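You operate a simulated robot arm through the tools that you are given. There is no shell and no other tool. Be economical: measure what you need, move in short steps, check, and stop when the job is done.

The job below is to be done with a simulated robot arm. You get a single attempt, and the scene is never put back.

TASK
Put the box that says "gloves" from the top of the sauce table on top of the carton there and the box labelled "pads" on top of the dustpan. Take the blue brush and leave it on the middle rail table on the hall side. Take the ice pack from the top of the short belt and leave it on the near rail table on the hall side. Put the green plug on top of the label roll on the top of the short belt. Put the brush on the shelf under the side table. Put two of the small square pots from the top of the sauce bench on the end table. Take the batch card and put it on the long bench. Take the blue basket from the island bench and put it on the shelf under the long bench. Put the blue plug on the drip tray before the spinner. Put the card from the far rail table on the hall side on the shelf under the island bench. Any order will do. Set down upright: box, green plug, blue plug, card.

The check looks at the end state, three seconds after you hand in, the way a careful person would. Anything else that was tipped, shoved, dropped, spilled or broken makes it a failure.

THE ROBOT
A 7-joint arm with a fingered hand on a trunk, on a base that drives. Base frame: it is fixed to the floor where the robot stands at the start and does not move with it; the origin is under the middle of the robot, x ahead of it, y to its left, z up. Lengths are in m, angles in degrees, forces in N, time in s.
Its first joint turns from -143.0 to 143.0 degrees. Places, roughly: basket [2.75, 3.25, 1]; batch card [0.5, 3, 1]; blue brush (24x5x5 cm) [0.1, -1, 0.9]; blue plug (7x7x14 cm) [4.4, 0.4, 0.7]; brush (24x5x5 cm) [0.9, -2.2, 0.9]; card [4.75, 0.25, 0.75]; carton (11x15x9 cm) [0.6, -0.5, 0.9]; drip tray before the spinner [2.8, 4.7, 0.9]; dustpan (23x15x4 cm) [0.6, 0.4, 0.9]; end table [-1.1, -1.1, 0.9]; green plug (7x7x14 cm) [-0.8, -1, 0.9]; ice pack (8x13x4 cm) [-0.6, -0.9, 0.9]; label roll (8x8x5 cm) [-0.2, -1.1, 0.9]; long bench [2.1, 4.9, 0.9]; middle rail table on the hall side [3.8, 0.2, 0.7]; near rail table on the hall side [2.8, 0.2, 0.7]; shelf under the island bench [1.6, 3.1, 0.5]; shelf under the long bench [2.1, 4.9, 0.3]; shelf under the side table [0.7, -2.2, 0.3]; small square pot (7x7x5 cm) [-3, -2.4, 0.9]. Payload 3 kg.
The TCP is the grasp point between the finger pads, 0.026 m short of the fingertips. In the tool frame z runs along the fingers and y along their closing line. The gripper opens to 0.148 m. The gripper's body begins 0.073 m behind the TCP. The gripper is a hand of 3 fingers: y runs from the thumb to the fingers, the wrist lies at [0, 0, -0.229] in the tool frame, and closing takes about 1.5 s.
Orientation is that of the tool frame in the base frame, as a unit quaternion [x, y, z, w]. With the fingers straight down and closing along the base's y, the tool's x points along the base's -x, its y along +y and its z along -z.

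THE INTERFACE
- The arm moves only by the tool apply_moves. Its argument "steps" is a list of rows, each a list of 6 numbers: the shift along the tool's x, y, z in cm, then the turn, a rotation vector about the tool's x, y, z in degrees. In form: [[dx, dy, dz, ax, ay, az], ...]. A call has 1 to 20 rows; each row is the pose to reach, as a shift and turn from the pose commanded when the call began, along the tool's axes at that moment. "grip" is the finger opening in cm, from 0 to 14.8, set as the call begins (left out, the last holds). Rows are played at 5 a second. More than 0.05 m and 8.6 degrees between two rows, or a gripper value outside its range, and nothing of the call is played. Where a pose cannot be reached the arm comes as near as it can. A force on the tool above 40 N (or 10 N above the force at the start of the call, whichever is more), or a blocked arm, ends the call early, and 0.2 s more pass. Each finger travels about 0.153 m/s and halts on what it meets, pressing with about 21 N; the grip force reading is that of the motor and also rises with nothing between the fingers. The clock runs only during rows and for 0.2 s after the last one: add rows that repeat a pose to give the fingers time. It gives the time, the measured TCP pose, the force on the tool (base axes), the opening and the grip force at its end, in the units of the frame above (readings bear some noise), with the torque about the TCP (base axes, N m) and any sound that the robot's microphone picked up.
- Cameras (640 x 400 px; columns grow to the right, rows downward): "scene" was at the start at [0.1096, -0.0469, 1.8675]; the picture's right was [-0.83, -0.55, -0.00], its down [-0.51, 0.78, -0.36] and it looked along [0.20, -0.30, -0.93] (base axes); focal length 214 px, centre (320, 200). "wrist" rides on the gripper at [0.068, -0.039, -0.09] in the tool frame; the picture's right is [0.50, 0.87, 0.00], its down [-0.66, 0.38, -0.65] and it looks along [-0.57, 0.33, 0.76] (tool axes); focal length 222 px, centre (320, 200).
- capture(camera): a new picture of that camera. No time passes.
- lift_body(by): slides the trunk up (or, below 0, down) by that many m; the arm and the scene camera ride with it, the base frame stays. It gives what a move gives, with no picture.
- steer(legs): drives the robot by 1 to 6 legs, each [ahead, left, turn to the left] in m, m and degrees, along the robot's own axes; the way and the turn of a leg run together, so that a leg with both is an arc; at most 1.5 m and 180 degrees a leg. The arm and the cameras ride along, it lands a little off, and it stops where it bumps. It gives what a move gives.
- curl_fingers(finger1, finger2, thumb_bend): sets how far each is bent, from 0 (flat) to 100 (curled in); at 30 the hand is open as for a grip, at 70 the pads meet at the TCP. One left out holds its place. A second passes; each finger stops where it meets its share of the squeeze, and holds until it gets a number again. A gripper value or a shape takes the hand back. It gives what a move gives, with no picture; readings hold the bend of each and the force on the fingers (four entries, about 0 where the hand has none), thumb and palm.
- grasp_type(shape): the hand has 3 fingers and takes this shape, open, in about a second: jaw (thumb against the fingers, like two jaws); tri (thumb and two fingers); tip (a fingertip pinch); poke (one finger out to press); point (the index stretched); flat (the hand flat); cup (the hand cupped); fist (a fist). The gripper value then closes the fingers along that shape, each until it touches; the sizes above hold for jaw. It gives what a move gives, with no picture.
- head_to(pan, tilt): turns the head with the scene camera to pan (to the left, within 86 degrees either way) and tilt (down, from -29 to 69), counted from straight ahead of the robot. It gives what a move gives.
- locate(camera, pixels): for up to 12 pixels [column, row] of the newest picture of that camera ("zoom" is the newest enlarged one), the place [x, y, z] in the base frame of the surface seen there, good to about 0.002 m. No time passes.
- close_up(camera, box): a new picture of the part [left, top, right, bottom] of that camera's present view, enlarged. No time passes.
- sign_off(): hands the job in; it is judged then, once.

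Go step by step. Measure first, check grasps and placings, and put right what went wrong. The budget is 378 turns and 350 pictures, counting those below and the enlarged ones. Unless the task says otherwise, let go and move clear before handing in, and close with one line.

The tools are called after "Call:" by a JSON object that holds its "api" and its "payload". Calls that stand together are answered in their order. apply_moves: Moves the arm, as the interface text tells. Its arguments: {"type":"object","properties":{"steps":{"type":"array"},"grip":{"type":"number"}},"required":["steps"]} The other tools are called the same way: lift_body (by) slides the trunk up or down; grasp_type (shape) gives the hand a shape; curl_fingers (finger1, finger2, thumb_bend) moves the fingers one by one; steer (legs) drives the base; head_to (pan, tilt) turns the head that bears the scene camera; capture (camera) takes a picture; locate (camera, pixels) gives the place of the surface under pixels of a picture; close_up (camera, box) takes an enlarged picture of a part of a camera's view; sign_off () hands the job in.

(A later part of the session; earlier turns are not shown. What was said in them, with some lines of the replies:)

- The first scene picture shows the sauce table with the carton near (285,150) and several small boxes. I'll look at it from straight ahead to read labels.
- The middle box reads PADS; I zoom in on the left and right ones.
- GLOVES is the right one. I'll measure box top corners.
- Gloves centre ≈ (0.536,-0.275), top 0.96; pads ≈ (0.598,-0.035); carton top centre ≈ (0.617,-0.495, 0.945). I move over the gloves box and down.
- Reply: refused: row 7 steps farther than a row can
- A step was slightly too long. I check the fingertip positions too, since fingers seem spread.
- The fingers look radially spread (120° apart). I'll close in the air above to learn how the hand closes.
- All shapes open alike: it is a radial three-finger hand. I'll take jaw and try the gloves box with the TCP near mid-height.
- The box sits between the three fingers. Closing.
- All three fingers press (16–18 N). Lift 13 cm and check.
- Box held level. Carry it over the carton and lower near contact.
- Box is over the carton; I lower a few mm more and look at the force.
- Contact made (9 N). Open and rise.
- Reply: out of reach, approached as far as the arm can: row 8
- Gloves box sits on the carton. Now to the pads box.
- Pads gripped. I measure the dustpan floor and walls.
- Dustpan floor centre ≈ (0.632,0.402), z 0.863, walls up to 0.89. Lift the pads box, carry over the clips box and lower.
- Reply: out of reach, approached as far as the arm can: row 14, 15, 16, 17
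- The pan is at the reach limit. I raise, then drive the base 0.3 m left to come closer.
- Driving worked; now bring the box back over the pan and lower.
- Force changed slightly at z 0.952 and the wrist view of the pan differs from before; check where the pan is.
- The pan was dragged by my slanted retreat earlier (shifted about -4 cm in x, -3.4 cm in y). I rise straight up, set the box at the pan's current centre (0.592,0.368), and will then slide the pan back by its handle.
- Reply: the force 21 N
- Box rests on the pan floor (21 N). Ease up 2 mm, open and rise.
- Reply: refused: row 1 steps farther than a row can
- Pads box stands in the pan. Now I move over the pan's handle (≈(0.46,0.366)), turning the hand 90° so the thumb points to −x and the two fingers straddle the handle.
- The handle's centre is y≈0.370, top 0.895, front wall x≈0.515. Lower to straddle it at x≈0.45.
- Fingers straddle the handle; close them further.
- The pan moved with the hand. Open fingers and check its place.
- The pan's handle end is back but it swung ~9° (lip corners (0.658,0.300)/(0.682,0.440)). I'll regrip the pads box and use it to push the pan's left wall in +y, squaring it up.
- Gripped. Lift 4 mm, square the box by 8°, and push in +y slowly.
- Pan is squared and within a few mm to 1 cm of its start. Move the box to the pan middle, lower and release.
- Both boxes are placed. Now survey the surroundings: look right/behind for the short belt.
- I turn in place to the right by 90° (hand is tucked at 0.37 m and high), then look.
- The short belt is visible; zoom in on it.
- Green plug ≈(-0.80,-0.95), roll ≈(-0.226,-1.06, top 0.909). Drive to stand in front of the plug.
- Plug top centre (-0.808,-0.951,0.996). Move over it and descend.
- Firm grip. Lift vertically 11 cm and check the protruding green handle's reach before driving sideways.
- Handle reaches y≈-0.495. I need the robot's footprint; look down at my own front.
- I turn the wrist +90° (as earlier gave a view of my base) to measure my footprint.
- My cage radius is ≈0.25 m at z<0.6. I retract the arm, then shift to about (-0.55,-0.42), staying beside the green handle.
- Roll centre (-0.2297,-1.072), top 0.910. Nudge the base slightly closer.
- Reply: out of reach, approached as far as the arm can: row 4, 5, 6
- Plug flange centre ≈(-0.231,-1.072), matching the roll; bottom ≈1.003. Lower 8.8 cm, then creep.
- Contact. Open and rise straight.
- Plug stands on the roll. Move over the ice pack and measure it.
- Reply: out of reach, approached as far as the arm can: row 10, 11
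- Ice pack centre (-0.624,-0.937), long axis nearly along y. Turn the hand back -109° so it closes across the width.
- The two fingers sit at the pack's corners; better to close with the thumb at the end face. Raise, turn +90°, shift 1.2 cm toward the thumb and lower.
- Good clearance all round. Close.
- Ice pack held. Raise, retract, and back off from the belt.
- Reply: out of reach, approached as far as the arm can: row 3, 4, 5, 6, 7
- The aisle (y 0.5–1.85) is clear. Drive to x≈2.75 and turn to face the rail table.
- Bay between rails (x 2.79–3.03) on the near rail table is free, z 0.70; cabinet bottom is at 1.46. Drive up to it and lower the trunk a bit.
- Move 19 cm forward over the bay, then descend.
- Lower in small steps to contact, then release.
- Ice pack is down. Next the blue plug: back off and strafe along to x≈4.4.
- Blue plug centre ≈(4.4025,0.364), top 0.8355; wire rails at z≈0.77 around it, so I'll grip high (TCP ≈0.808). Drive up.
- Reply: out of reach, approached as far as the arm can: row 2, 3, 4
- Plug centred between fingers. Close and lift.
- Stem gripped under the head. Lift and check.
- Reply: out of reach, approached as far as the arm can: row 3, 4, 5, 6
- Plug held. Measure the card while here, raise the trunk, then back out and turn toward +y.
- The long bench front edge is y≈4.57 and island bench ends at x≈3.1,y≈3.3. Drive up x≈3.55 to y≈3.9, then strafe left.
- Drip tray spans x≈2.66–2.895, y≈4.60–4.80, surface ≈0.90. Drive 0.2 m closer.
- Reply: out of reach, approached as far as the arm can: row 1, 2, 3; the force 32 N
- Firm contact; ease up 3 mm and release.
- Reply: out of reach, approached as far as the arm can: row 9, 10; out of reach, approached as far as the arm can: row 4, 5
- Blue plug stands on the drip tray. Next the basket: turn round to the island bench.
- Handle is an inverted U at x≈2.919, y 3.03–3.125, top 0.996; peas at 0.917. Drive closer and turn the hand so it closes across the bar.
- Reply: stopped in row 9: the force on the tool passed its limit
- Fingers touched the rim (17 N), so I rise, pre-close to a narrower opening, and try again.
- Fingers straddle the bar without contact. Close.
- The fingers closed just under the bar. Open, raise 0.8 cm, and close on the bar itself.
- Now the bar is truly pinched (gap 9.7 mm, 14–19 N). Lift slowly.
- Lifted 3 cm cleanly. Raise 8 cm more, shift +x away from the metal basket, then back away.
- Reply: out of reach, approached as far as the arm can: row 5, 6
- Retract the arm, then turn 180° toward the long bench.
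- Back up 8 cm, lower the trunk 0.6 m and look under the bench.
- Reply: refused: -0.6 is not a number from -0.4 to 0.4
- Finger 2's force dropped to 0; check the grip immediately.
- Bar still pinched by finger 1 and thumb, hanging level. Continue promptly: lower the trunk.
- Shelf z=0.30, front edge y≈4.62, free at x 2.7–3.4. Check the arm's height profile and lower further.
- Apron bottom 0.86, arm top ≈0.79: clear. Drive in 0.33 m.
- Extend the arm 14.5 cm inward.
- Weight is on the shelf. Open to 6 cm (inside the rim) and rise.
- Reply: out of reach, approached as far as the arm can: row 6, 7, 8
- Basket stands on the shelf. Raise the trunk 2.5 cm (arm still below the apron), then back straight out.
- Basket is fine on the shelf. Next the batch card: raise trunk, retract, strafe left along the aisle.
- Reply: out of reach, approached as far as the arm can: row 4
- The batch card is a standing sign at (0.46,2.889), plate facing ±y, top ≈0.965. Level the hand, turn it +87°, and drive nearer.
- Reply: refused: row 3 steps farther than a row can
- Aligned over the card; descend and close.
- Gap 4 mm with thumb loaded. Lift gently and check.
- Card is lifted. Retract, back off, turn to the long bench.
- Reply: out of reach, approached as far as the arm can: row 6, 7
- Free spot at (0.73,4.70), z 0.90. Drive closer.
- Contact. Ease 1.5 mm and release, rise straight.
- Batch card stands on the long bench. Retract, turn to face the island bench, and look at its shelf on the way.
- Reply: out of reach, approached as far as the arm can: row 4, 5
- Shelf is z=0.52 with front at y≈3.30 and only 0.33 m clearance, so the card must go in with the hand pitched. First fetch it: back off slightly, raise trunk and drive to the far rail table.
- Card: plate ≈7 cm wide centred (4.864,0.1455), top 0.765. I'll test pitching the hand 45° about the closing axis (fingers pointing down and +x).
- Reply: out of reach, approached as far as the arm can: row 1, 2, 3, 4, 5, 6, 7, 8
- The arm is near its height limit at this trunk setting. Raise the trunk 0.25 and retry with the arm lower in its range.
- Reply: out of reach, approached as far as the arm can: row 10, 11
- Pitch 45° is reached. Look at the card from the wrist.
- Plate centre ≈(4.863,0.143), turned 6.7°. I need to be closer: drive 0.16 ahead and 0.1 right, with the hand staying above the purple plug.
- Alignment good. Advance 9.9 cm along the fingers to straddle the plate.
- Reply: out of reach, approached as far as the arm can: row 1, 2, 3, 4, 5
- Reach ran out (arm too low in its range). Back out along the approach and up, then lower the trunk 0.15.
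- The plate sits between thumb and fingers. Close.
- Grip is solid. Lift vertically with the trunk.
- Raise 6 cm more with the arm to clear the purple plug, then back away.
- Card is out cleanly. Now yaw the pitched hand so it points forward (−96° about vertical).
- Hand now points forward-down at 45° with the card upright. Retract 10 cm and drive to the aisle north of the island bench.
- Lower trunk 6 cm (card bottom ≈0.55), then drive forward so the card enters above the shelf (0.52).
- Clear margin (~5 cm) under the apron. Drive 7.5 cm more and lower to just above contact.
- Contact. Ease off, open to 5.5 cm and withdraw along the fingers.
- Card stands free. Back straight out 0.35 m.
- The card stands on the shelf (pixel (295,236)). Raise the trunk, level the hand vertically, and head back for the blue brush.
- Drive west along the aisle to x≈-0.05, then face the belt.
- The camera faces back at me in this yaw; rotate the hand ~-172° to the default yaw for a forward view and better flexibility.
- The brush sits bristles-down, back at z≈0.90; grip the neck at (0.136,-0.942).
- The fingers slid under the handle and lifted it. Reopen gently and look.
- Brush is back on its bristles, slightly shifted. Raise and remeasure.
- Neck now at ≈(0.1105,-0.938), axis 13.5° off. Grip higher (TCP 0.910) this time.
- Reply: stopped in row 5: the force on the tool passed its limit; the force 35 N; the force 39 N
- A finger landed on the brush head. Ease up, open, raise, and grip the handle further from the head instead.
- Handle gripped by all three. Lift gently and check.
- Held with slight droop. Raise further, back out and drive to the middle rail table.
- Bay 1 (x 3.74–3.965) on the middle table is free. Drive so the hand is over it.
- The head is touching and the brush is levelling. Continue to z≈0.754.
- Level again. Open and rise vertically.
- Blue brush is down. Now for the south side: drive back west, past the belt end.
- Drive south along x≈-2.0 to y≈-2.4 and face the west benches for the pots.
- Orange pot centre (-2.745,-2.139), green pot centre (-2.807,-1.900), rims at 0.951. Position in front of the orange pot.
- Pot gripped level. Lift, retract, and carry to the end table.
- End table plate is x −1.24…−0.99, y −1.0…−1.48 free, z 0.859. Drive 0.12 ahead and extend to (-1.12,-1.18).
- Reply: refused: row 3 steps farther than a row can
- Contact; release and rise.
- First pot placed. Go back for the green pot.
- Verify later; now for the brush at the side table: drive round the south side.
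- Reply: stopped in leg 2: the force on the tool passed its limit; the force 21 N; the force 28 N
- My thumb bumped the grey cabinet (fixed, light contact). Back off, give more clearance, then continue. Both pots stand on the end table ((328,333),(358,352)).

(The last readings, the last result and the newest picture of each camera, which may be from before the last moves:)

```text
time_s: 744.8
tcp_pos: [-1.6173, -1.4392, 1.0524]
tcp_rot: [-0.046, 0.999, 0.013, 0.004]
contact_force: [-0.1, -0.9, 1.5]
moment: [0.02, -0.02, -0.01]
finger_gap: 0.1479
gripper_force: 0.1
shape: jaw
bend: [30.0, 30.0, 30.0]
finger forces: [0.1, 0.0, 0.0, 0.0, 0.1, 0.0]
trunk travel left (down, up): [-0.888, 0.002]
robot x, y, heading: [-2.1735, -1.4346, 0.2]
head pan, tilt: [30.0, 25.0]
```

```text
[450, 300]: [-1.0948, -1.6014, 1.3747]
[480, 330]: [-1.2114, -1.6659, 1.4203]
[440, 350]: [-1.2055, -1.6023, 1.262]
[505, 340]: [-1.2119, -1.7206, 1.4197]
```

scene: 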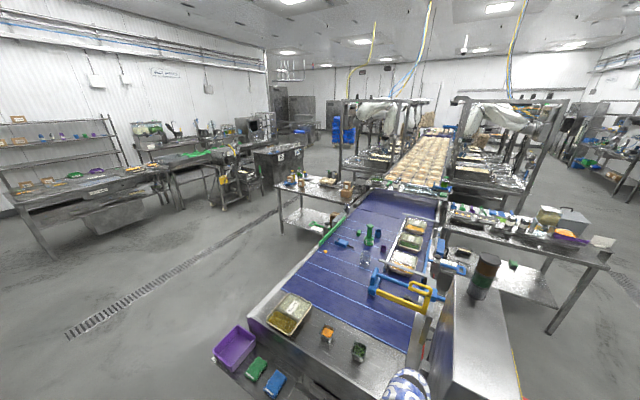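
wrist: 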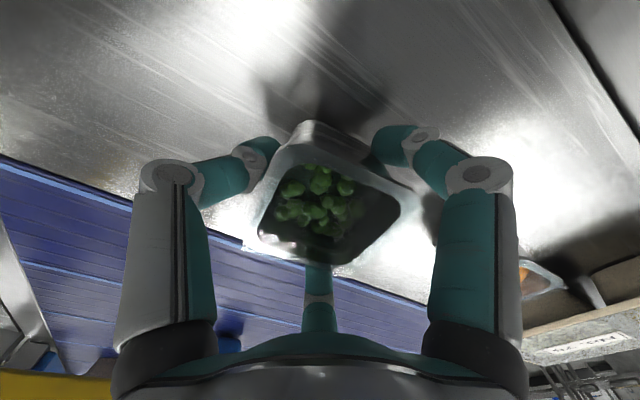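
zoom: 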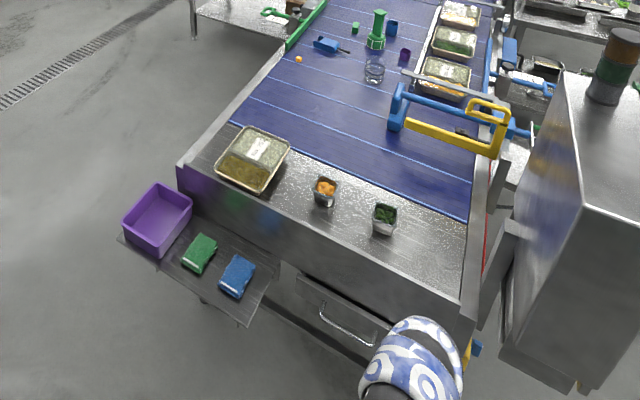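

Call:
{"api": "steer", "payload": {"legs": [[0, -1.0, 0], [0, -0.75, 0]]}}

Call:
{"api": "head_to", "payload": {"pan": 10, "tilt": 25}}

Call:
{"api": "capture", "payload": {"camera": "scene"}}

Call:
{"api": "locate", "payload": {"camera": "scene", "pixels": [[260, 200], [300, 250], [330, 250], [350, 230], [380, 200], [400, 210], [320, 300]]}}

```text
time_s: 753.6
tcp_pos: [-1.5977, -3.1901, 1.0528]
tcp_rot: [-0.052, 0.999, 0.012, 0.003]
contact_force: [-0.3, -0.1, 0.2]
moment: [0.0, 0.01, 0.0]
finger_gap: 0.148
gripper_force: 0.0
shape: jaw
bend: [30.0, 30.0, 30.0]
finger forces: [0.0, 0.1, 0.0, 0.0, 0.0, 0.0]
trunk travel left (down, up): [-0.888, 0.002]
robot x, y, heading: [-2.1572, -3.1919, 1.3]
head pan, tilt: [30.0, 25.0]
```

```text
time_s: 754.5
tcp_pos: [-1.5966, -3.19, 1.0548]
tcp_rot: [-0.051, 0.999, 0.012, 0.003]
contact_force: [0.6, 0.3, 0.0]
moment: [0.01, -0.03, 0.01]
finger_gap: 0.1479
gripper_force: 0.0
shape: jaw
bend: [30.0, 30.0, 30.0]
finger forces: [0.1, 0.0, 0.0, 0.0, 0.1, 0.0]
trunk travel left (down, up): [-0.888, 0.002]
robot x, y, heading: [-2.1543, -3.1884, 1.2]
head pan, tilt: [10.0, 25.0]
```

```text
133 pictures are left
```

scene: 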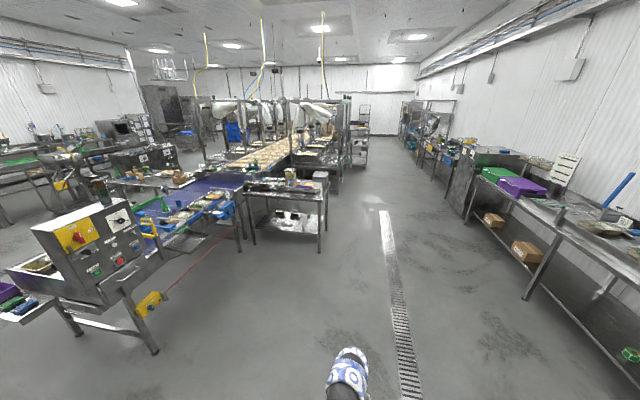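

```text
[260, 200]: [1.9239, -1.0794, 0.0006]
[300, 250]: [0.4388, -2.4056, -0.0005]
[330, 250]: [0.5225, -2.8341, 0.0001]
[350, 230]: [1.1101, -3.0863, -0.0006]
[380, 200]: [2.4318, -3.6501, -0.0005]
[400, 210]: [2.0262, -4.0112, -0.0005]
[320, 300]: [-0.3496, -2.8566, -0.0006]
```

Call:
{"api": "close_up", "payload": {"camera": "scene", "box": [220, 150, 350, 260]}}

Call:
{"api": "locate", "payload": {"camera": "zoom", "pixels": [[170, 460], [485, 490], [150, 200], [490, 225], [330, 190], [480, 150], [300, 330], [200, 160], [400, 150]]}}

```text
3.64 times, centred on (285, 205) of scene
```

zoom: 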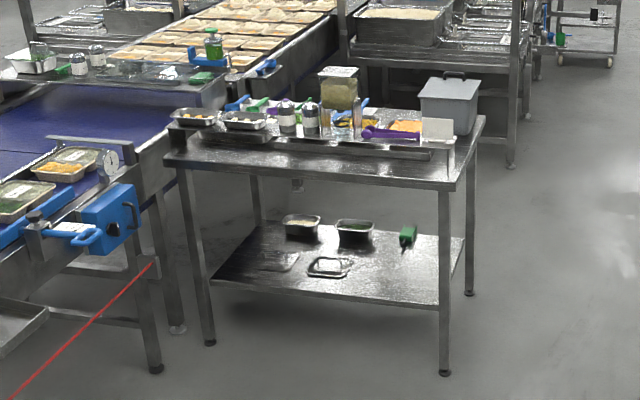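

```text
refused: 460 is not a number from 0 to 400
```

Call:
{"api": "locate", "payload": {"camera": "zoom", "pixels": [[168, 160], [452, 187], [483, 120], [210, 342], [445, 372], [470, 290], [330, 270], [400, 290], [300, 225], [240, 275], [350, 160], [440, 160]]}}

```text
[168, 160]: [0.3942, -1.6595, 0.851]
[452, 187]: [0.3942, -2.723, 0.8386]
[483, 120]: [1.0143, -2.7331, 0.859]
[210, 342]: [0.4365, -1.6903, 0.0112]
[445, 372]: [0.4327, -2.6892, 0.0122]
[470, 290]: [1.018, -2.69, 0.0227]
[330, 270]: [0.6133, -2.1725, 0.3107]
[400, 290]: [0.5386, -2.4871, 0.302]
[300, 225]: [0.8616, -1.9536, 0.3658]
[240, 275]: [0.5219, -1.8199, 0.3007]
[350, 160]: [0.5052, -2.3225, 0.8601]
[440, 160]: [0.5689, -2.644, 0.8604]
```

Side table: x 0.394–1.014, y −1.66…−2.73, shelf z 0.30. Approach from the east side.

Call:
{"api": "steer", "payload": {"legs": [[1.4, 0, -1.2], [1.4, 0, 0], [1.1, 0, 0], [0, 0, 90]]}}

Call:
{"api": "head_to", "payload": {"pan": 20, "tilt": 35}}

Call:
{"api": "capture", "payload": {"camera": "scene"}}

```text
time_s: 776.7
tcp_pos: [1.668, -2.715, 1.0528]
tcp_rot: [0.727, -0.686, -0.012, 0.006]
contact_force: [-0.3, -0.3, -0.7]
moment: [0.01, 0.0, 0.0]
finger_gap: 0.1479
gripper_force: 0.0
shape: jaw
bend: [30.0, 30.0, 30.0]
finger forces: [0.0, 0.0, 0.0, 0.0, 0.0, 0.0]
trunk travel left (down, up): [-0.888, 0.002]
robot x, y, heading: [1.6409, -3.2681, 88.5]
head pan, tilt: [10.0, 25.0]
```

```text
time_s: 777.4
tcp_pos: [1.6677, -2.7148, 1.0518]
tcp_rot: [0.727, -0.686, -0.012, 0.006]
contact_force: [0.8, 0.3, -0.7]
moment: [0.0, 0.02, -0.02]
finger_gap: 0.1476
gripper_force: 0.1
shape: jaw
bend: [30.0, 30.0, 30.0]
finger forces: [0.0, 0.0, 0.0, 0.1, 0.0, 0.1]
trunk travel left (down, up): [-0.888, 0.002]
robot x, y, heading: [1.6441, -3.273, 88.6]
head pan, tilt: [20.0, 35.0]
```

```text
131 pictures are left
```

scene: 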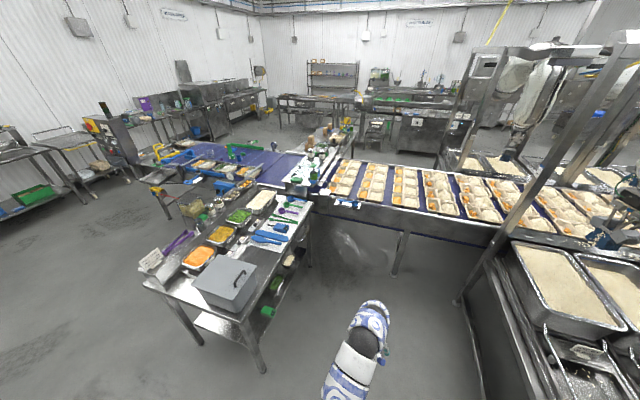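

Call:
{"api": "close_up", "payload": {"camera": "scene", "box": [130, 160, 350, 380]}}

Call:
{"api": "locate", "payload": {"camera": "scene", "pixels": [[265, 237], [280, 230], [240, 360], [310, 265], [470, 330], [395, 270], [455, 300], [275, 310], [270, 217]]}}

```text
1.82 times, centred on (240, 270) of scene
```

zoom: 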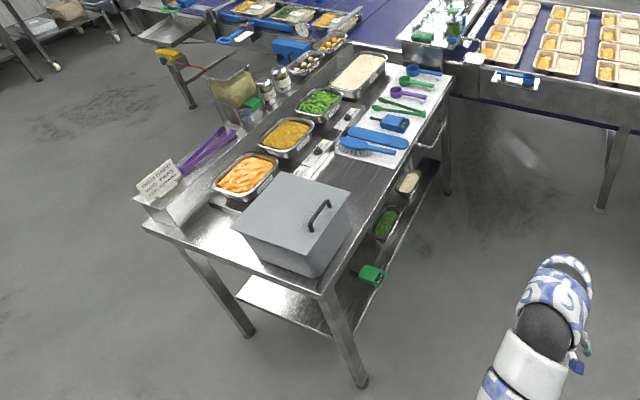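

```text
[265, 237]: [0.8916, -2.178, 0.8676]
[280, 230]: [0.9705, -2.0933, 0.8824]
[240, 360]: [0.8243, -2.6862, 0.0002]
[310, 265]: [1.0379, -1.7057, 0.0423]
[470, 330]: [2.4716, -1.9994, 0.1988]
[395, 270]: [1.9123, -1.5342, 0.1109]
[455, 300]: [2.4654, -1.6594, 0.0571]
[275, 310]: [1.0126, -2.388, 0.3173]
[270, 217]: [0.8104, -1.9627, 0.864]
```

The brush lies on a mat among other tools at ≈(0.89,-2.18). Level the hand, retract, and drive round to the east side.

Call:
{"api": "apply_moves", "payload": {"steps": [[4, 0, 0, 1.4, 0.5, 0], [8, 0, 0, 1.4, 0.5, 0], [8, 0, 0, 1.4, 0.5, 0]]}}

Call:
{"api": "steer", "payload": {"legs": [[1.05, 0, 1.4], [0, 0, 90]]}}

Call:
{"api": "head_to", "payload": {"pan": 0, "tilt": 50}}

Call:
{"api": "capture", "payload": {"camera": "scene"}}

```text
time_s: 778.2
tcp_pos: [1.6738, -2.7936, 1.0499]
tcp_rot: [0.727, -0.687, 0.001, 0.0]
contact_force: [0.6, 0.2, -0.3]
moment: [0.01, 0.02, 0.01]
finger_gap: 0.1477
gripper_force: 0.1
shape: jaw
bend: [30.0, 30.0, 30.0]
finger forces: [0.0, 0.0, 0.0, 0.0, 0.0, 0.0]
trunk travel left (down, up): [-0.888, 0.002]
robot x, y, heading: [1.6479, -3.2704, 88.5]
head pan, tilt: [20.0, 35.0]
```

```text
time_s: 787.5
tcp_pos: [1.1862, -2.2065, 1.0505]
tcp_rot: [0.999, 0.047, 0.001, 0.0]
contact_force: [0.6, 0.2, 0.7]
moment: [0.01, 0.0, 0.02]
finger_gap: 0.1482
gripper_force: 0.0
shape: jaw
bend: [30.0, 30.0, 30.0]
finger forces: [0.0, 0.0, 0.1, 0.0, 0.1, 0.1]
trunk travel left (down, up): [-0.888, 0.002]
robot x, y, heading: [1.6629, -2.2168, -179.4]
head pan, tilt: [20.0, 35.0]
```

```text
time_s: 788.3
tcp_pos: [1.1846, -2.206, 1.0499]
tcp_rot: [0.999, 0.047, 0.0, 0.001]
contact_force: [-0.3, -0.5, -0.6]
moment: [-0.03, 0.0, 0.01]
finger_gap: 0.1479
gripper_force: 0.2
shape: jaw
bend: [30.0, 30.0, 30.0]
finger forces: [0.0, 0.0, 0.0, 0.1, 0.0, 0.0]
trunk travel left (down, up): [-0.888, 0.002]
robot x, y, heading: [1.6621, -2.2201, -179.4]
head pan, tilt: [0.0, 50.0]
```

```text
129 pictures are left
```

scene: 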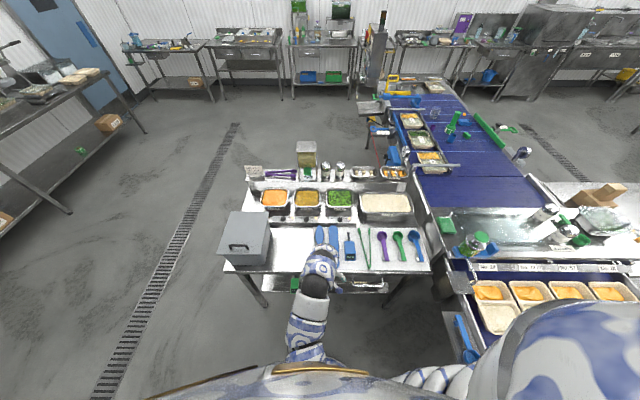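

Call:
{"api": "close_up", "payload": {"camera": "scene", "box": [260, 190, 440, 310]}}

Call:
{"api": "capture", "payload": {"camera": "wrist"}}

```text
3.33 times, centred on (350, 250) of scene
```

zoom: 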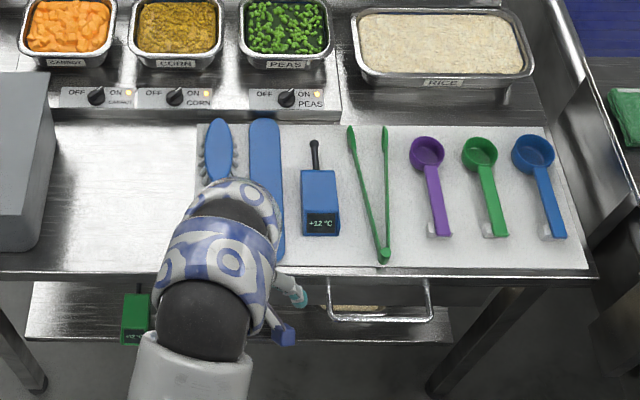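

```text
127 pictures are left
```

wrist: 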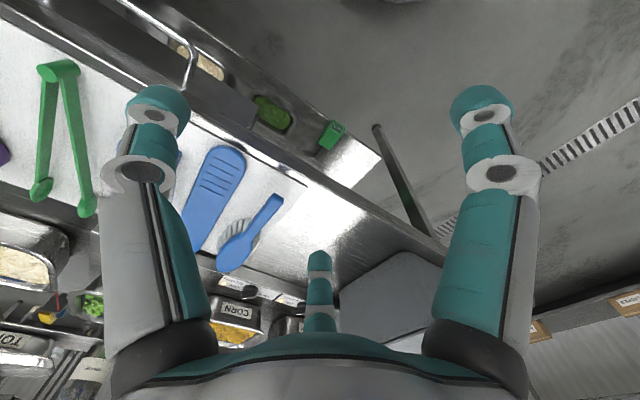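

Call:
{"api": "close_up", "payload": {"camera": "wrist", "box": [170, 130, 310, 290]}}

Call:
{"api": "locate", "payload": {"camera": "wrist", "pixels": [[278, 200], [268, 210], [258, 222], [247, 240], [232, 262], [225, 150], [243, 165], [215, 200], [232, 195], [190, 230], [207, 250], [300, 220]]}}

```text
2.50 times, centred on (240, 210) of wrist
```

zoom: 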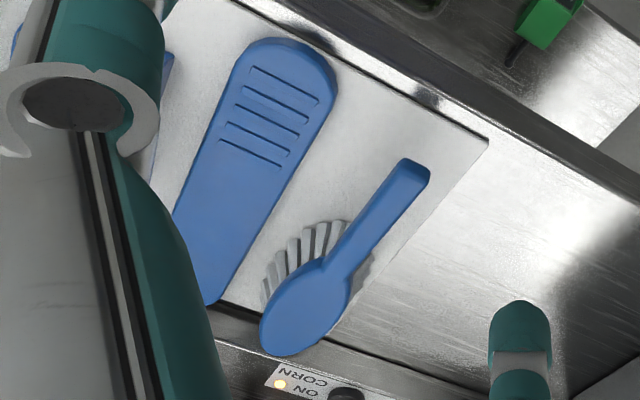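

```text
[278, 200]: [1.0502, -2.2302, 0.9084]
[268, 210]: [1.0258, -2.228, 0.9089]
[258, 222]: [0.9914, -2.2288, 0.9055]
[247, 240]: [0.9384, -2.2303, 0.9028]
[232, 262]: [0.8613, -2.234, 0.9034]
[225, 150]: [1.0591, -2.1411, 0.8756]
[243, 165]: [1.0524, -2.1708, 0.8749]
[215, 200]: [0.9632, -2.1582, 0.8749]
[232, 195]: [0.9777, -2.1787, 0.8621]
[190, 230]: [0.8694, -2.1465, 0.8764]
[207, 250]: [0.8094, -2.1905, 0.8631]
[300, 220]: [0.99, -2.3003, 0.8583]
```

Brush: handle along x at y≈-2.230, end x≈1.06, top 0.905; the spatula next to it is at z 0.876. Grip the handle at x≈1.00 with TCP 0.913 (tips stay above the spatula).

Call:
{"api": "apply_moves", "payload": {"steps": [[-4.5, 0.2, 0, 0, 0, 3], [-9, 0.4, 0, 0, 0, 5.4], [-13.5, 0.5, 0, 0, 0, 5.4], [-18.6, 0.6, 0, 0, 0, 5.4], [-18.6, 0.6, 4.5, 0, 0, 5.4], [-18.6, 0.6, 9, 0, 0, 5.4], [-18.6, 0.6, 9, 0, 0, 5.4]]}}

Call:
{"api": "capture", "payload": {"camera": "wrist"}}

```text
refused: row 4 steps farther than a row can; nothing moved
```

```text
125 pictures are left
```

wrist: 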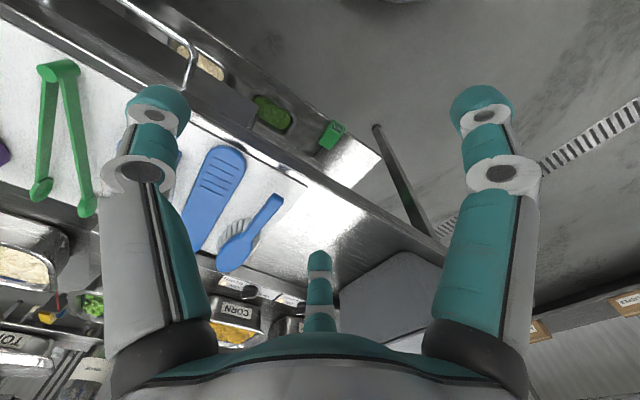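

Call:
{"api": "apply_moves", "payload": {"steps": [[-4.7, 0.2, 0, 0, 0, 3], [-9.4, 0.4, 0, 0, 0, 5.4], [-14.1, 0.5, 0, 0, 0, 5.4], [-18.6, 0.6, 0, 0, 0, 5.4], [-18.6, 0.6, 4.5, 0, 0, 5.4], [-18.6, 0.6, 9, 0, 0, 5.4], [-18.6, 0.6, 9, 0, 0, 5.4]]}}

Call:
{"api": "capture", "payload": {"camera": "wrist"}}

```text
time_s: 789.9
tcp_pos: [1.0, -2.2295, 0.962]
tcp_rot: [1.0, 0.001, -0.001, 0.001]
contact_force: [0.0, -0.5, 1.1]
moment: [0.01, 0.01, -0.02]
finger_gap: 0.1479
gripper_force: 0.0
shape: jaw
bend: [30.0, 30.0, 30.0]
finger forces: [0.1, 0.1, 0.0, 0.1, 0.1, 0.0]
trunk travel left (down, up): [-0.888, 0.002]
robot x, y, heading: [1.6628, -2.2194, -179.4]
head pan, tilt: [0.0, 50.0]
```

```text
124 pictures are left
```

wrist: 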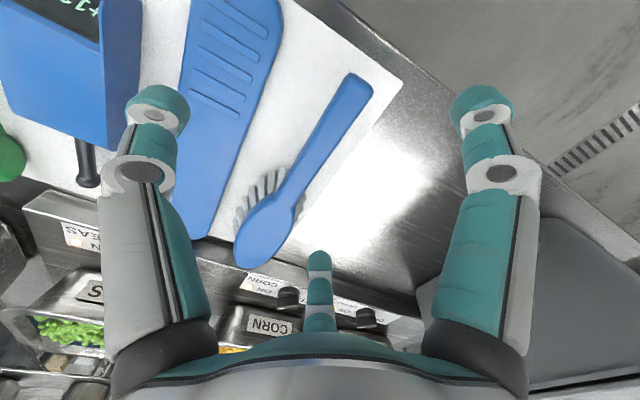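

Call:
{"api": "apply_moves", "payload": {"steps": [[0, 0, 2.5, 0, 0, 0], [0, 0, 4.8, 0, 0, 0], [0, 0, 4.8, 0, 0, 0]]}}

Call:
{"api": "apply_moves", "payload": {"steps": [[0, 0, 0, 0, 0, 0], [0, 0, 0, 0, 0, 0], [0, 0, 0, 0, 0, 0], [0, 0, 0, 0, 0, 0], [0, 0, 0, 0, 0, 0], [0, 0, 0, 0, 0, 0], [0, 0, 0, 0, 0, 0], [0, 0, 0, 0, 0, 0], [0, 0, 0, 0, 0, 0]], "grip": 0}}

Call:
{"api": "capture", "payload": {"camera": "wrist"}}

```text
time_s: 790.7
tcp_pos: [1.0007, -2.2303, 0.9146]
tcp_rot: [1.0, 0.0, 0.001, 0.001]
contact_force: [0.0, -1.0, -0.2]
moment: [0.0, 0.04, -0.03]
finger_gap: 0.1479
gripper_force: 0.1
shape: jaw
bend: [30.0, 30.0, 30.0]
finger forces: [0.0, 0.0, 0.0, 0.0, 0.0, 0.1]
trunk travel left (down, up): [-0.888, 0.002]
robot x, y, heading: [1.6593, -2.221, -179.5]
head pan, tilt: [0.0, 50.0]
```

```text
time_s: 792.7
tcp_pos: [1.0005, -2.232, 0.9152]
tcp_rot: [1.0, 0.0, 0.0, 0.0]
contact_force: [0.7, -0.7, 0.5]
moment: [0.05, 0.02, -0.01]
finger_gap: 0.0273
gripper_force: 20.9
shape: jaw
bend: [76.0, 77.0, 70.0]
finger forces: [14.7, 13.2, 0.0, 0.0, 22.1, 0.0]
trunk travel left (down, up): [-0.888, 0.002]
robot x, y, heading: [1.6663, -2.217, -179.6]
head pan, tilt: [0.0, 50.0]
```

```text
123 pictures are left
```

wrist: 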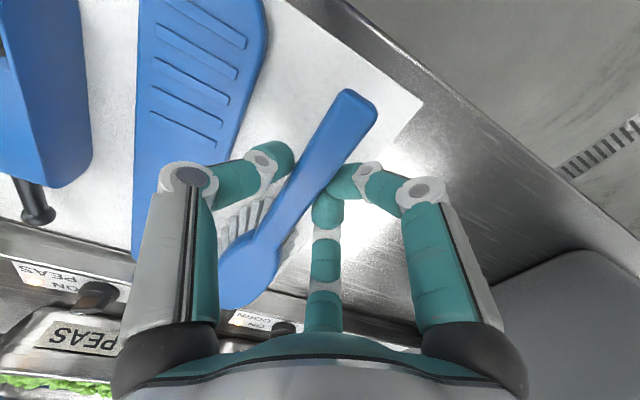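

Gripped, spatula undisturbed. Lift, retract, back off.

Call:
{"api": "apply_moves", "payload": {"steps": [[0, 0, -2, 0, 0, 0], [0, 0, -5, 0, 0, 0], [0, 0, -9, 0, 0, 0], [0, 0, -12, 0, 0, 0], [4, 0, -12, 0, 0, 0], [8, 0, -12, 0, 0, 0], [12, 0, -12, 0, 0, 0], [12, 0, -12, 0, 0, 0]]}}

Call:
{"api": "steer", "payload": {"legs": [[-0.4, 0, 0]]}}

Call:
{"api": "lift_body", "payload": {"by": -0.4}}

Call:
{"api": "head_to", "payload": {"pan": 0, "tilt": 30}}

Call:
{"api": "capture", "payload": {"camera": "scene"}}

Call:
{"api": "capture", "payload": {"camera": "wrist"}}

```text
time_s: 794.5
tcp_pos: [1.119, -2.2282, 1.033]
tcp_rot: [1.0, 0.0, 0.001, 0.001]
contact_force: [0.2, -0.4, 0.1]
moment: [-0.01, -0.16, -0.02]
finger_gap: 0.0262
gripper_force: 20.9
shape: jaw
bend: [76.0, 77.0, 70.0]
finger forces: [18.9, 15.3, 0.0, 0.0, 21.7, 0.1]
trunk travel left (down, up): [-0.888, 0.002]
robot x, y, heading: [1.6602, -2.2197, -179.3]
head pan, tilt: [0.0, 50.0]
```

```text
time_s: 797.0
tcp_pos: [1.525, -2.2253, 1.0339]
tcp_rot: [1.0, 0.0, 0.0, -0.001]
contact_force: [-0.1, -0.2, 0.1]
moment: [-0.01, -0.08, -0.04]
finger_gap: 0.0263
gripper_force: 21.3
shape: jaw
bend: [76.0, 77.0, 70.0]
finger forces: [18.9, 15.5, 0.0, 0.1, 21.8, 0.0]
trunk travel left (down, up): [-0.888, 0.002]
robot x, y, heading: [2.0632, -2.2142, -179.6]
head pan, tilt: [0.0, 50.0]
```

```text
time_s: 800.9
tcp_pos: [1.5257, -2.2253, 0.6334]
tcp_rot: [1.0, 0.0, 0.0, 0.001]
contact_force: [1.3, -0.1, -0.5]
moment: [-0.02, -0.12, 0.01]
finger_gap: 0.0262
gripper_force: 21.0
shape: jaw
bend: [76.0, 77.0, 70.0]
finger forces: [19.0, 15.6, 0.1, 0.1, 21.8, 0.1]
trunk travel left (down, up): [-0.488, 0.402]
robot x, y, heading: [2.0656, -2.2173, -179.3]
head pan, tilt: [0.0, 50.0]
```

```text
time_s: 801.7
tcp_pos: [1.5263, -2.2248, 0.634]
tcp_rot: [1.0, 0.0, 0.0, 0.0]
contact_force: [-0.1, 0.0, -1.2]
moment: [-0.04, -0.11, -0.03]
finger_gap: 0.0262
gripper_force: 20.5
shape: jaw
bend: [76.0, 77.0, 70.0]
finger forces: [19.0, 15.6, 0.1, 0.0, 21.9, 0.0]
trunk travel left (down, up): [-0.488, 0.402]
robot x, y, heading: [2.0664, -2.2183, -179.4]
head pan, tilt: [0.0, 30.0]
```

```text
122 pictures are left
```

scene: 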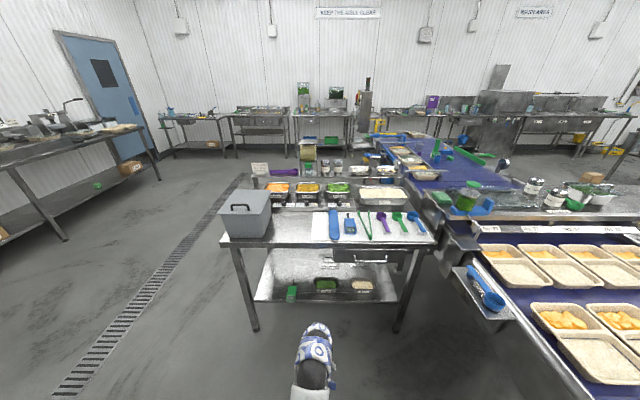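

```text
121 pictures are left
```

wrist: 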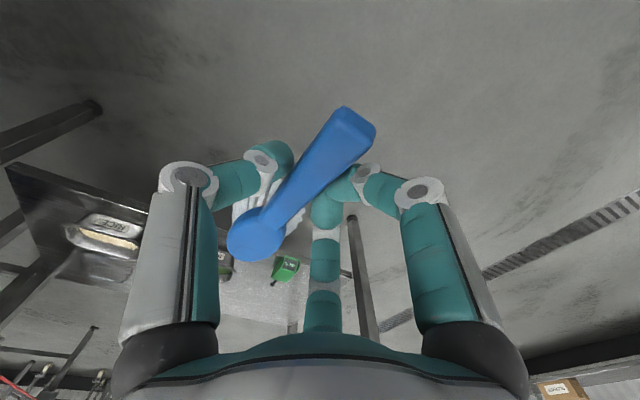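

Call:
{"api": "close_up", "payload": {"camera": "scene", "box": [220, 200, 440, 340]}}

Call:
{"api": "locate", "payload": {"camera": "zoom", "pixels": [[205, 265], [310, 240], [410, 250], [300, 280], [240, 200], [330, 200], [150, 200], [150, 280], [360, 295], [400, 170], [200, 130], [450, 270]]}}

Call:
{"api": "locate", "payload": {"camera": "wrist", "pixels": [[350, 120], [310, 180], [255, 235], [240, 245], [295, 225]]}}

```text
2.86 times, centred on (330, 270) of scene
```

zoom: 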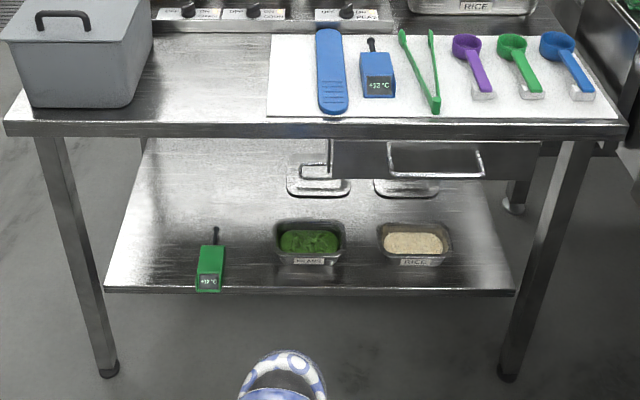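

```text
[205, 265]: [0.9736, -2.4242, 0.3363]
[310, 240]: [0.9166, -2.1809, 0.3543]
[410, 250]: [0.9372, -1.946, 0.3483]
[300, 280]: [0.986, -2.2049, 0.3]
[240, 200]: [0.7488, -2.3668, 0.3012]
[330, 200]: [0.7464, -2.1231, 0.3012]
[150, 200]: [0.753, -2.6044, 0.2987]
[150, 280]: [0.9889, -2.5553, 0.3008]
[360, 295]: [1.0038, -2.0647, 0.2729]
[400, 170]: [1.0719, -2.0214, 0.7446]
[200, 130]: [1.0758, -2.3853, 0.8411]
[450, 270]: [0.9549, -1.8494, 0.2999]
```

```text
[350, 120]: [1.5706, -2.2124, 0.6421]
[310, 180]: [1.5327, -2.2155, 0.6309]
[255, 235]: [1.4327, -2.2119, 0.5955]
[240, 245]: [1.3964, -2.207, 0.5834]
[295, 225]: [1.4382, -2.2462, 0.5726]
```

Shelf z 0.30; free space left of the green thermometer at y≈-2.56. Strafe, lower the trunk so TCP ≈0.42, and drive in.

Call:
{"api": "steer", "payload": {"legs": [[0, 0.335, -0.5]]}}

Call:
{"api": "lift_body", "payload": {"by": -0.2}}

Call:
{"api": "steer", "payload": {"legs": [[0.35, 0, 0]]}}

Call:
{"api": "capture", "payload": {"camera": "scene"}}

Call:
{"api": "capture", "payload": {"camera": "wrist"}}

```text
time_s: 803.9
tcp_pos: [1.5286, -2.5559, 0.6336]
tcp_rot: [1.0, -0.003, 0.0, 0.0]
contact_force: [-0.4, 0.0, -0.9]
moment: [0.0, -0.1, 0.01]
finger_gap: 0.0264
gripper_force: 20.8
shape: jaw
bend: [76.0, 77.0, 70.0]
finger forces: [19.2, 15.7, 0.0, 0.1, 21.9, 0.0]
trunk travel left (down, up): [-0.488, 0.402]
robot x, y, heading: [2.0651, -2.5478, -179.6]
head pan, tilt: [0.0, 30.0]
```

```text
time_s: 806.1
tcp_pos: [1.5283, -2.557, 0.4333]
tcp_rot: [1.0, -0.003, 0.0, 0.0]
contact_force: [-0.1, -0.6, -1.2]
moment: [0.0, -0.07, 0.02]
finger_gap: 0.0263
gripper_force: 20.7
shape: jaw
bend: [76.0, 77.0, 70.0]
finger forces: [19.1, 15.7, 0.1, 0.0, 21.7, 0.0]
trunk travel left (down, up): [-0.288, 0.602]
robot x, y, heading: [2.0713, -2.5505, -179.6]
head pan, tilt: [0.0, 30.0]
```

```text
time_s: 808.3
tcp_pos: [1.1805, -2.5564, 0.4342]
tcp_rot: [1.0, -0.003, 0.0, -0.001]
contact_force: [-0.3, -0.1, -1.8]
moment: [-0.01, -0.09, -0.02]
finger_gap: 0.0264
gripper_force: 21.0
shape: jaw
bend: [76.0, 77.0, 70.0]
finger forces: [19.4, 15.7, 0.0, 0.1, 21.8, 0.0]
trunk travel left (down, up): [-0.288, 0.602]
robot x, y, heading: [1.7191, -2.5517, -179.9]
head pan, tilt: [0.0, 30.0]
```

```text
119 pictures are left
```

scene: 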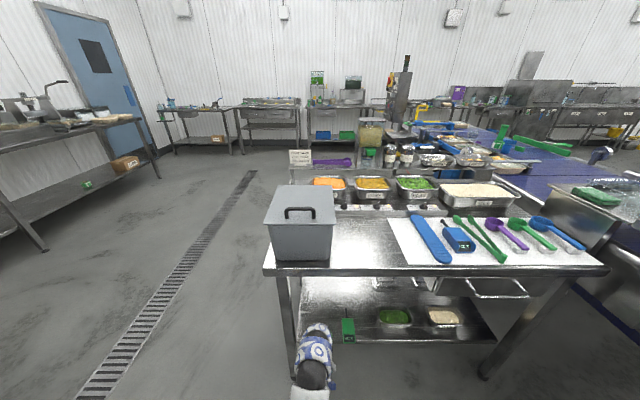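

```text
118 pictures are left
```

wrist: 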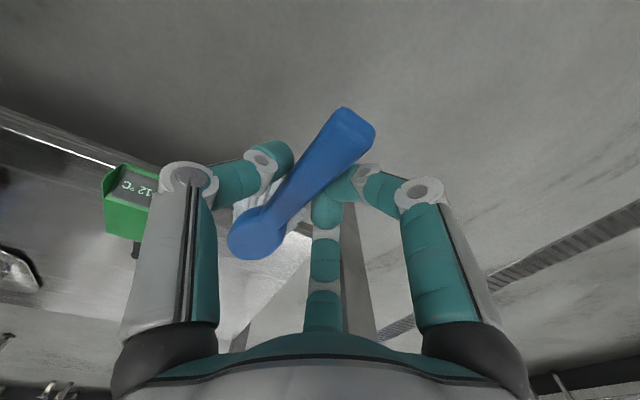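

Clear on both sides (leg at y≈-2.67, thermometer edge ≈-2.46). Advance 0.27 m.

Call:
{"api": "steer", "payload": {"legs": [[0.27, 0, 0]]}}

Call:
{"api": "capture", "payload": {"camera": "wrist"}}

```text
time_s: 810.2
tcp_pos: [0.9177, -2.5591, 0.4349]
tcp_rot: [1.0, -0.002, 0.0, 0.0]
contact_force: [1.1, 0.2, -2.2]
moment: [-0.02, -0.13, -0.02]
finger_gap: 0.0266
gripper_force: 20.7
shape: jaw
bend: [76.0, 77.0, 70.0]
finger forces: [19.2, 15.6, 0.1, 0.0, 21.8, 0.0]
trunk travel left (down, up): [-0.288, 0.602]
robot x, y, heading: [1.4587, -2.5517, -179.6]
head pan, tilt: [0.0, 30.0]
```

```text
117 pictures are left
```

wrist: 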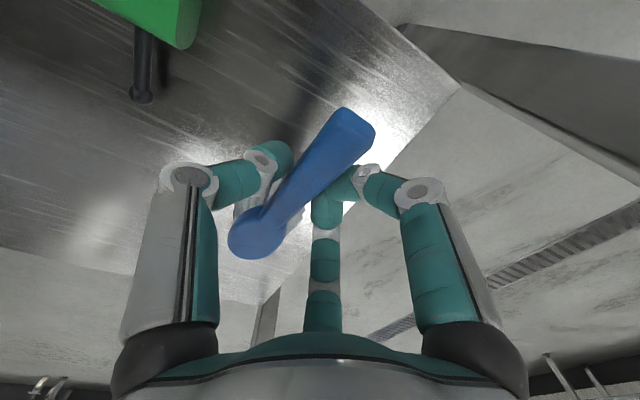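

Call:
{"api": "locate", "payload": {"camera": "wrist", "pixels": [[440, 90], [400, 130], [370, 100], [300, 240], [280, 280], [240, 290], [345, 130], [250, 250], [450, 110], [265, 220], [170, 20]]}}

```text
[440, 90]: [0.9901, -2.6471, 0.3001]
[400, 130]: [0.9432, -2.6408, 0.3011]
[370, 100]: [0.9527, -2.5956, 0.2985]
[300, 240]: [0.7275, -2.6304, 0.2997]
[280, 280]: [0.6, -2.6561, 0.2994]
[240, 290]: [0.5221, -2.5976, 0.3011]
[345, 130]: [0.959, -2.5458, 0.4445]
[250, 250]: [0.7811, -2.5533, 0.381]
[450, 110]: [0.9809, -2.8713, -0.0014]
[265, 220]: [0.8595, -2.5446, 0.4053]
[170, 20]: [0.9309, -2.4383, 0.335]
```

Shelf reaches y≈-2.655; good. Lower gradually so the head touches and the brush levels.

Call:
{"api": "apply_moves", "payload": {"steps": [[0, 0, 1, 0, 0, 0], [0, 0, 2, 0, 0, 0], [0, 0, 3, 0, 0, 0], [0, 0, 3.8, 0, 0, 0], [0, 0, 4.6, 0, 0, 0], [0, 0, 5.4, 0, 0, 0], [0, 0, 6.2, 0, 0, 0], [0, 0, 6.9, 0, 0, 0], [0, 0, 7.6, 0, 0, 0], [0, 0, 8.1, 0, 0, 0], [0, 0, 8.1, 0, 0, 0]]}}

Call:
{"api": "capture", "payload": {"camera": "wrist"}}

```text
time_s: 812.6
tcp_pos: [0.9167, -2.5587, 0.3535]
tcp_rot: [1.0, -0.001, 0.0, 0.0]
contact_force: [1.0, 0.2, 0.1]
moment: [0.04, 0.09, 0.02]
finger_gap: 0.0265
gripper_force: 20.7
shape: jaw
bend: [76.0, 77.0, 70.0]
finger forces: [18.5, 18.3, 0.0, 0.0, 22.0, 0.0]
trunk travel left (down, up): [-0.288, 0.602]
robot x, y, heading: [1.456, -2.5515, -179.7]
head pan, tilt: [0.0, 30.0]
```

```text
116 pictures are left
```

wrist: 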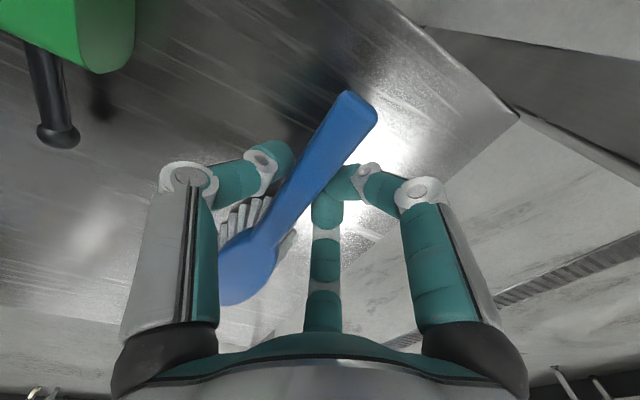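

Levelled. Open to 11 cm and rise with the trunk.

Call:
{"api": "apply_moves", "payload": {"steps": [[0, 0, 0, 0, 0, 0], [0, 0, 0, 0, 0, 0], [0, 0, 0, 0, 0, 0], [0, 0, 0, 0, 0, 0], [0, 0, 0, 0, 0, 0], [0, 0, -2, 0, 0, 0], [0, 0, -5, 0, 0, 0], [0, 0, -8, 0, 0, 0], [0, 0, -8, 0, 0, 0]], "grip": 11}}

Call:
{"api": "capture", "payload": {"camera": "wrist"}}

```text
time_s: 814.6
tcp_pos: [0.9165, -2.5573, 0.4325]
tcp_rot: [1.0, -0.003, 0.0, 0.0]
contact_force: [0.1, 0.9, -0.3]
moment: [-0.03, -0.01, 0.02]
finger_gap: 0.1098
gripper_force: 0.1
shape: jaw
bend: [27.0, 27.0, 56.0]
finger forces: [0.1, 0.0, 0.0, 0.0, 0.0, 0.0]
trunk travel left (down, up): [-0.288, 0.602]
robot x, y, heading: [1.4602, -2.5485, -179.7]
head pan, tilt: [0.0, 30.0]
```

```text
115 pictures are left
```

wrist: 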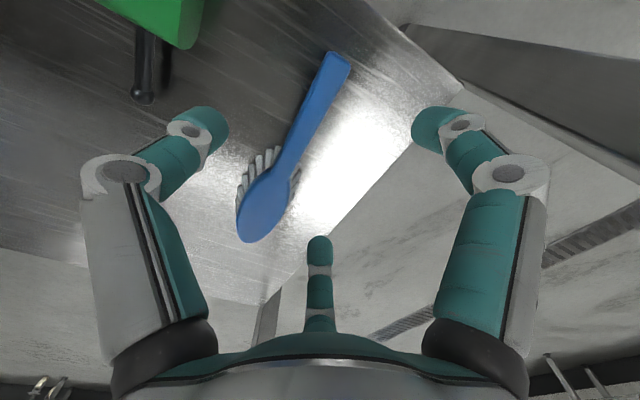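

Brush rests on the shelf. Back straight out and take a last look.

Call:
{"api": "steer", "payload": {"legs": [[-0.65, 0, 0]]}}

Call:
{"api": "lift_body", "payload": {"by": 0.4}}

Call:
{"api": "capture", "payload": {"camera": "scene"}}

Call:
{"api": "close_up", "payload": {"camera": "scene", "box": [220, 140, 480, 360]}}

```text
time_s: 818.3
tcp_pos: [1.5813, -2.556, 0.4321]
tcp_rot: [1.0, 0.005, 0.0, -0.001]
contact_force: [-0.5, 0.8, -0.8]
moment: [-0.02, -0.02, 0.02]
finger_gap: 0.1098
gripper_force: 0.1
shape: jaw
bend: [27.0, 27.0, 56.0]
finger forces: [0.1, 0.0, 0.0, 0.1, 0.0, 0.0]
trunk travel left (down, up): [-0.288, 0.602]
robot x, y, heading: [2.1229, -2.5433, -178.9]
head pan, tilt: [0.0, 30.0]
```

```text
time_s: 822.1
tcp_pos: [1.5808, -2.5565, 0.8315]
tcp_rot: [1.0, 0.005, -0.001, 0.0]
contact_force: [0.1, 0.6, 0.0]
moment: [0.01, -0.01, 0.03]
finger_gap: 0.1098
gripper_force: 0.1
shape: jaw
bend: [27.0, 27.0, 56.0]
finger forces: [0.0, 0.0, 0.0, 0.0, 0.0, 0.1]
trunk travel left (down, up): [-0.688, 0.202]
robot x, y, heading: [2.1244, -2.5371, -178.7]
head pan, tilt: [0.0, 30.0]
```

```text
114 pictures are left
```

scene: 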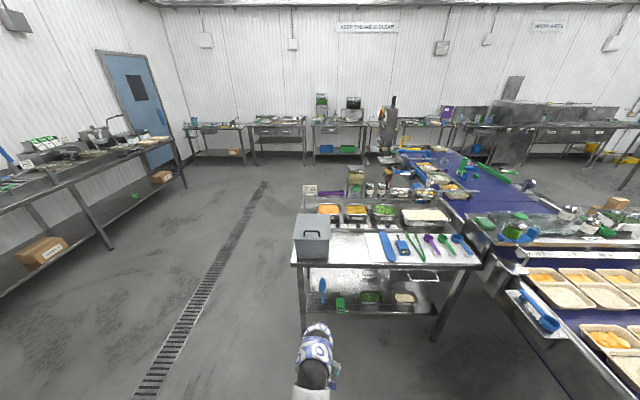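

```text
1.82 times, centred on (350, 250) of scene
```

zoom: 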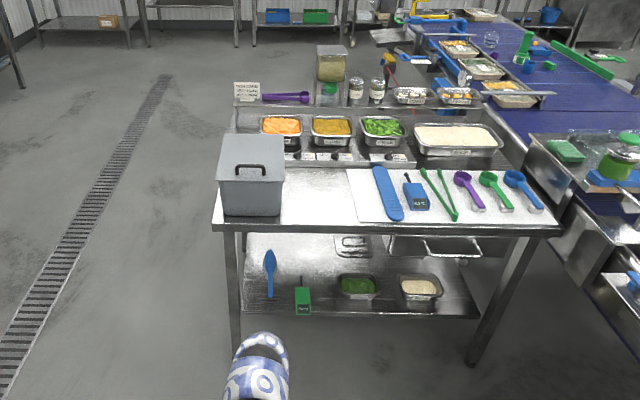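

Everything checks out in the pictures: the brush lies on the shelf under the side table at (270,275), and the other placements looked sound when I checked them. Handing in.

Call:
{"api": "sign_off", "payload": {}}

```text
The job is handed in.
```

I placed everything you listed and checked each placing in the pictures, with the box, plugs and card standing upright, then handed the job in. Two side contacts happened. I dragged the dustpan about 5 cm while setting down the pads box and slid it back to within about 1 cm of where it was. The thumb also bumped the grey cabinet by the short belt, which did not appear to move.
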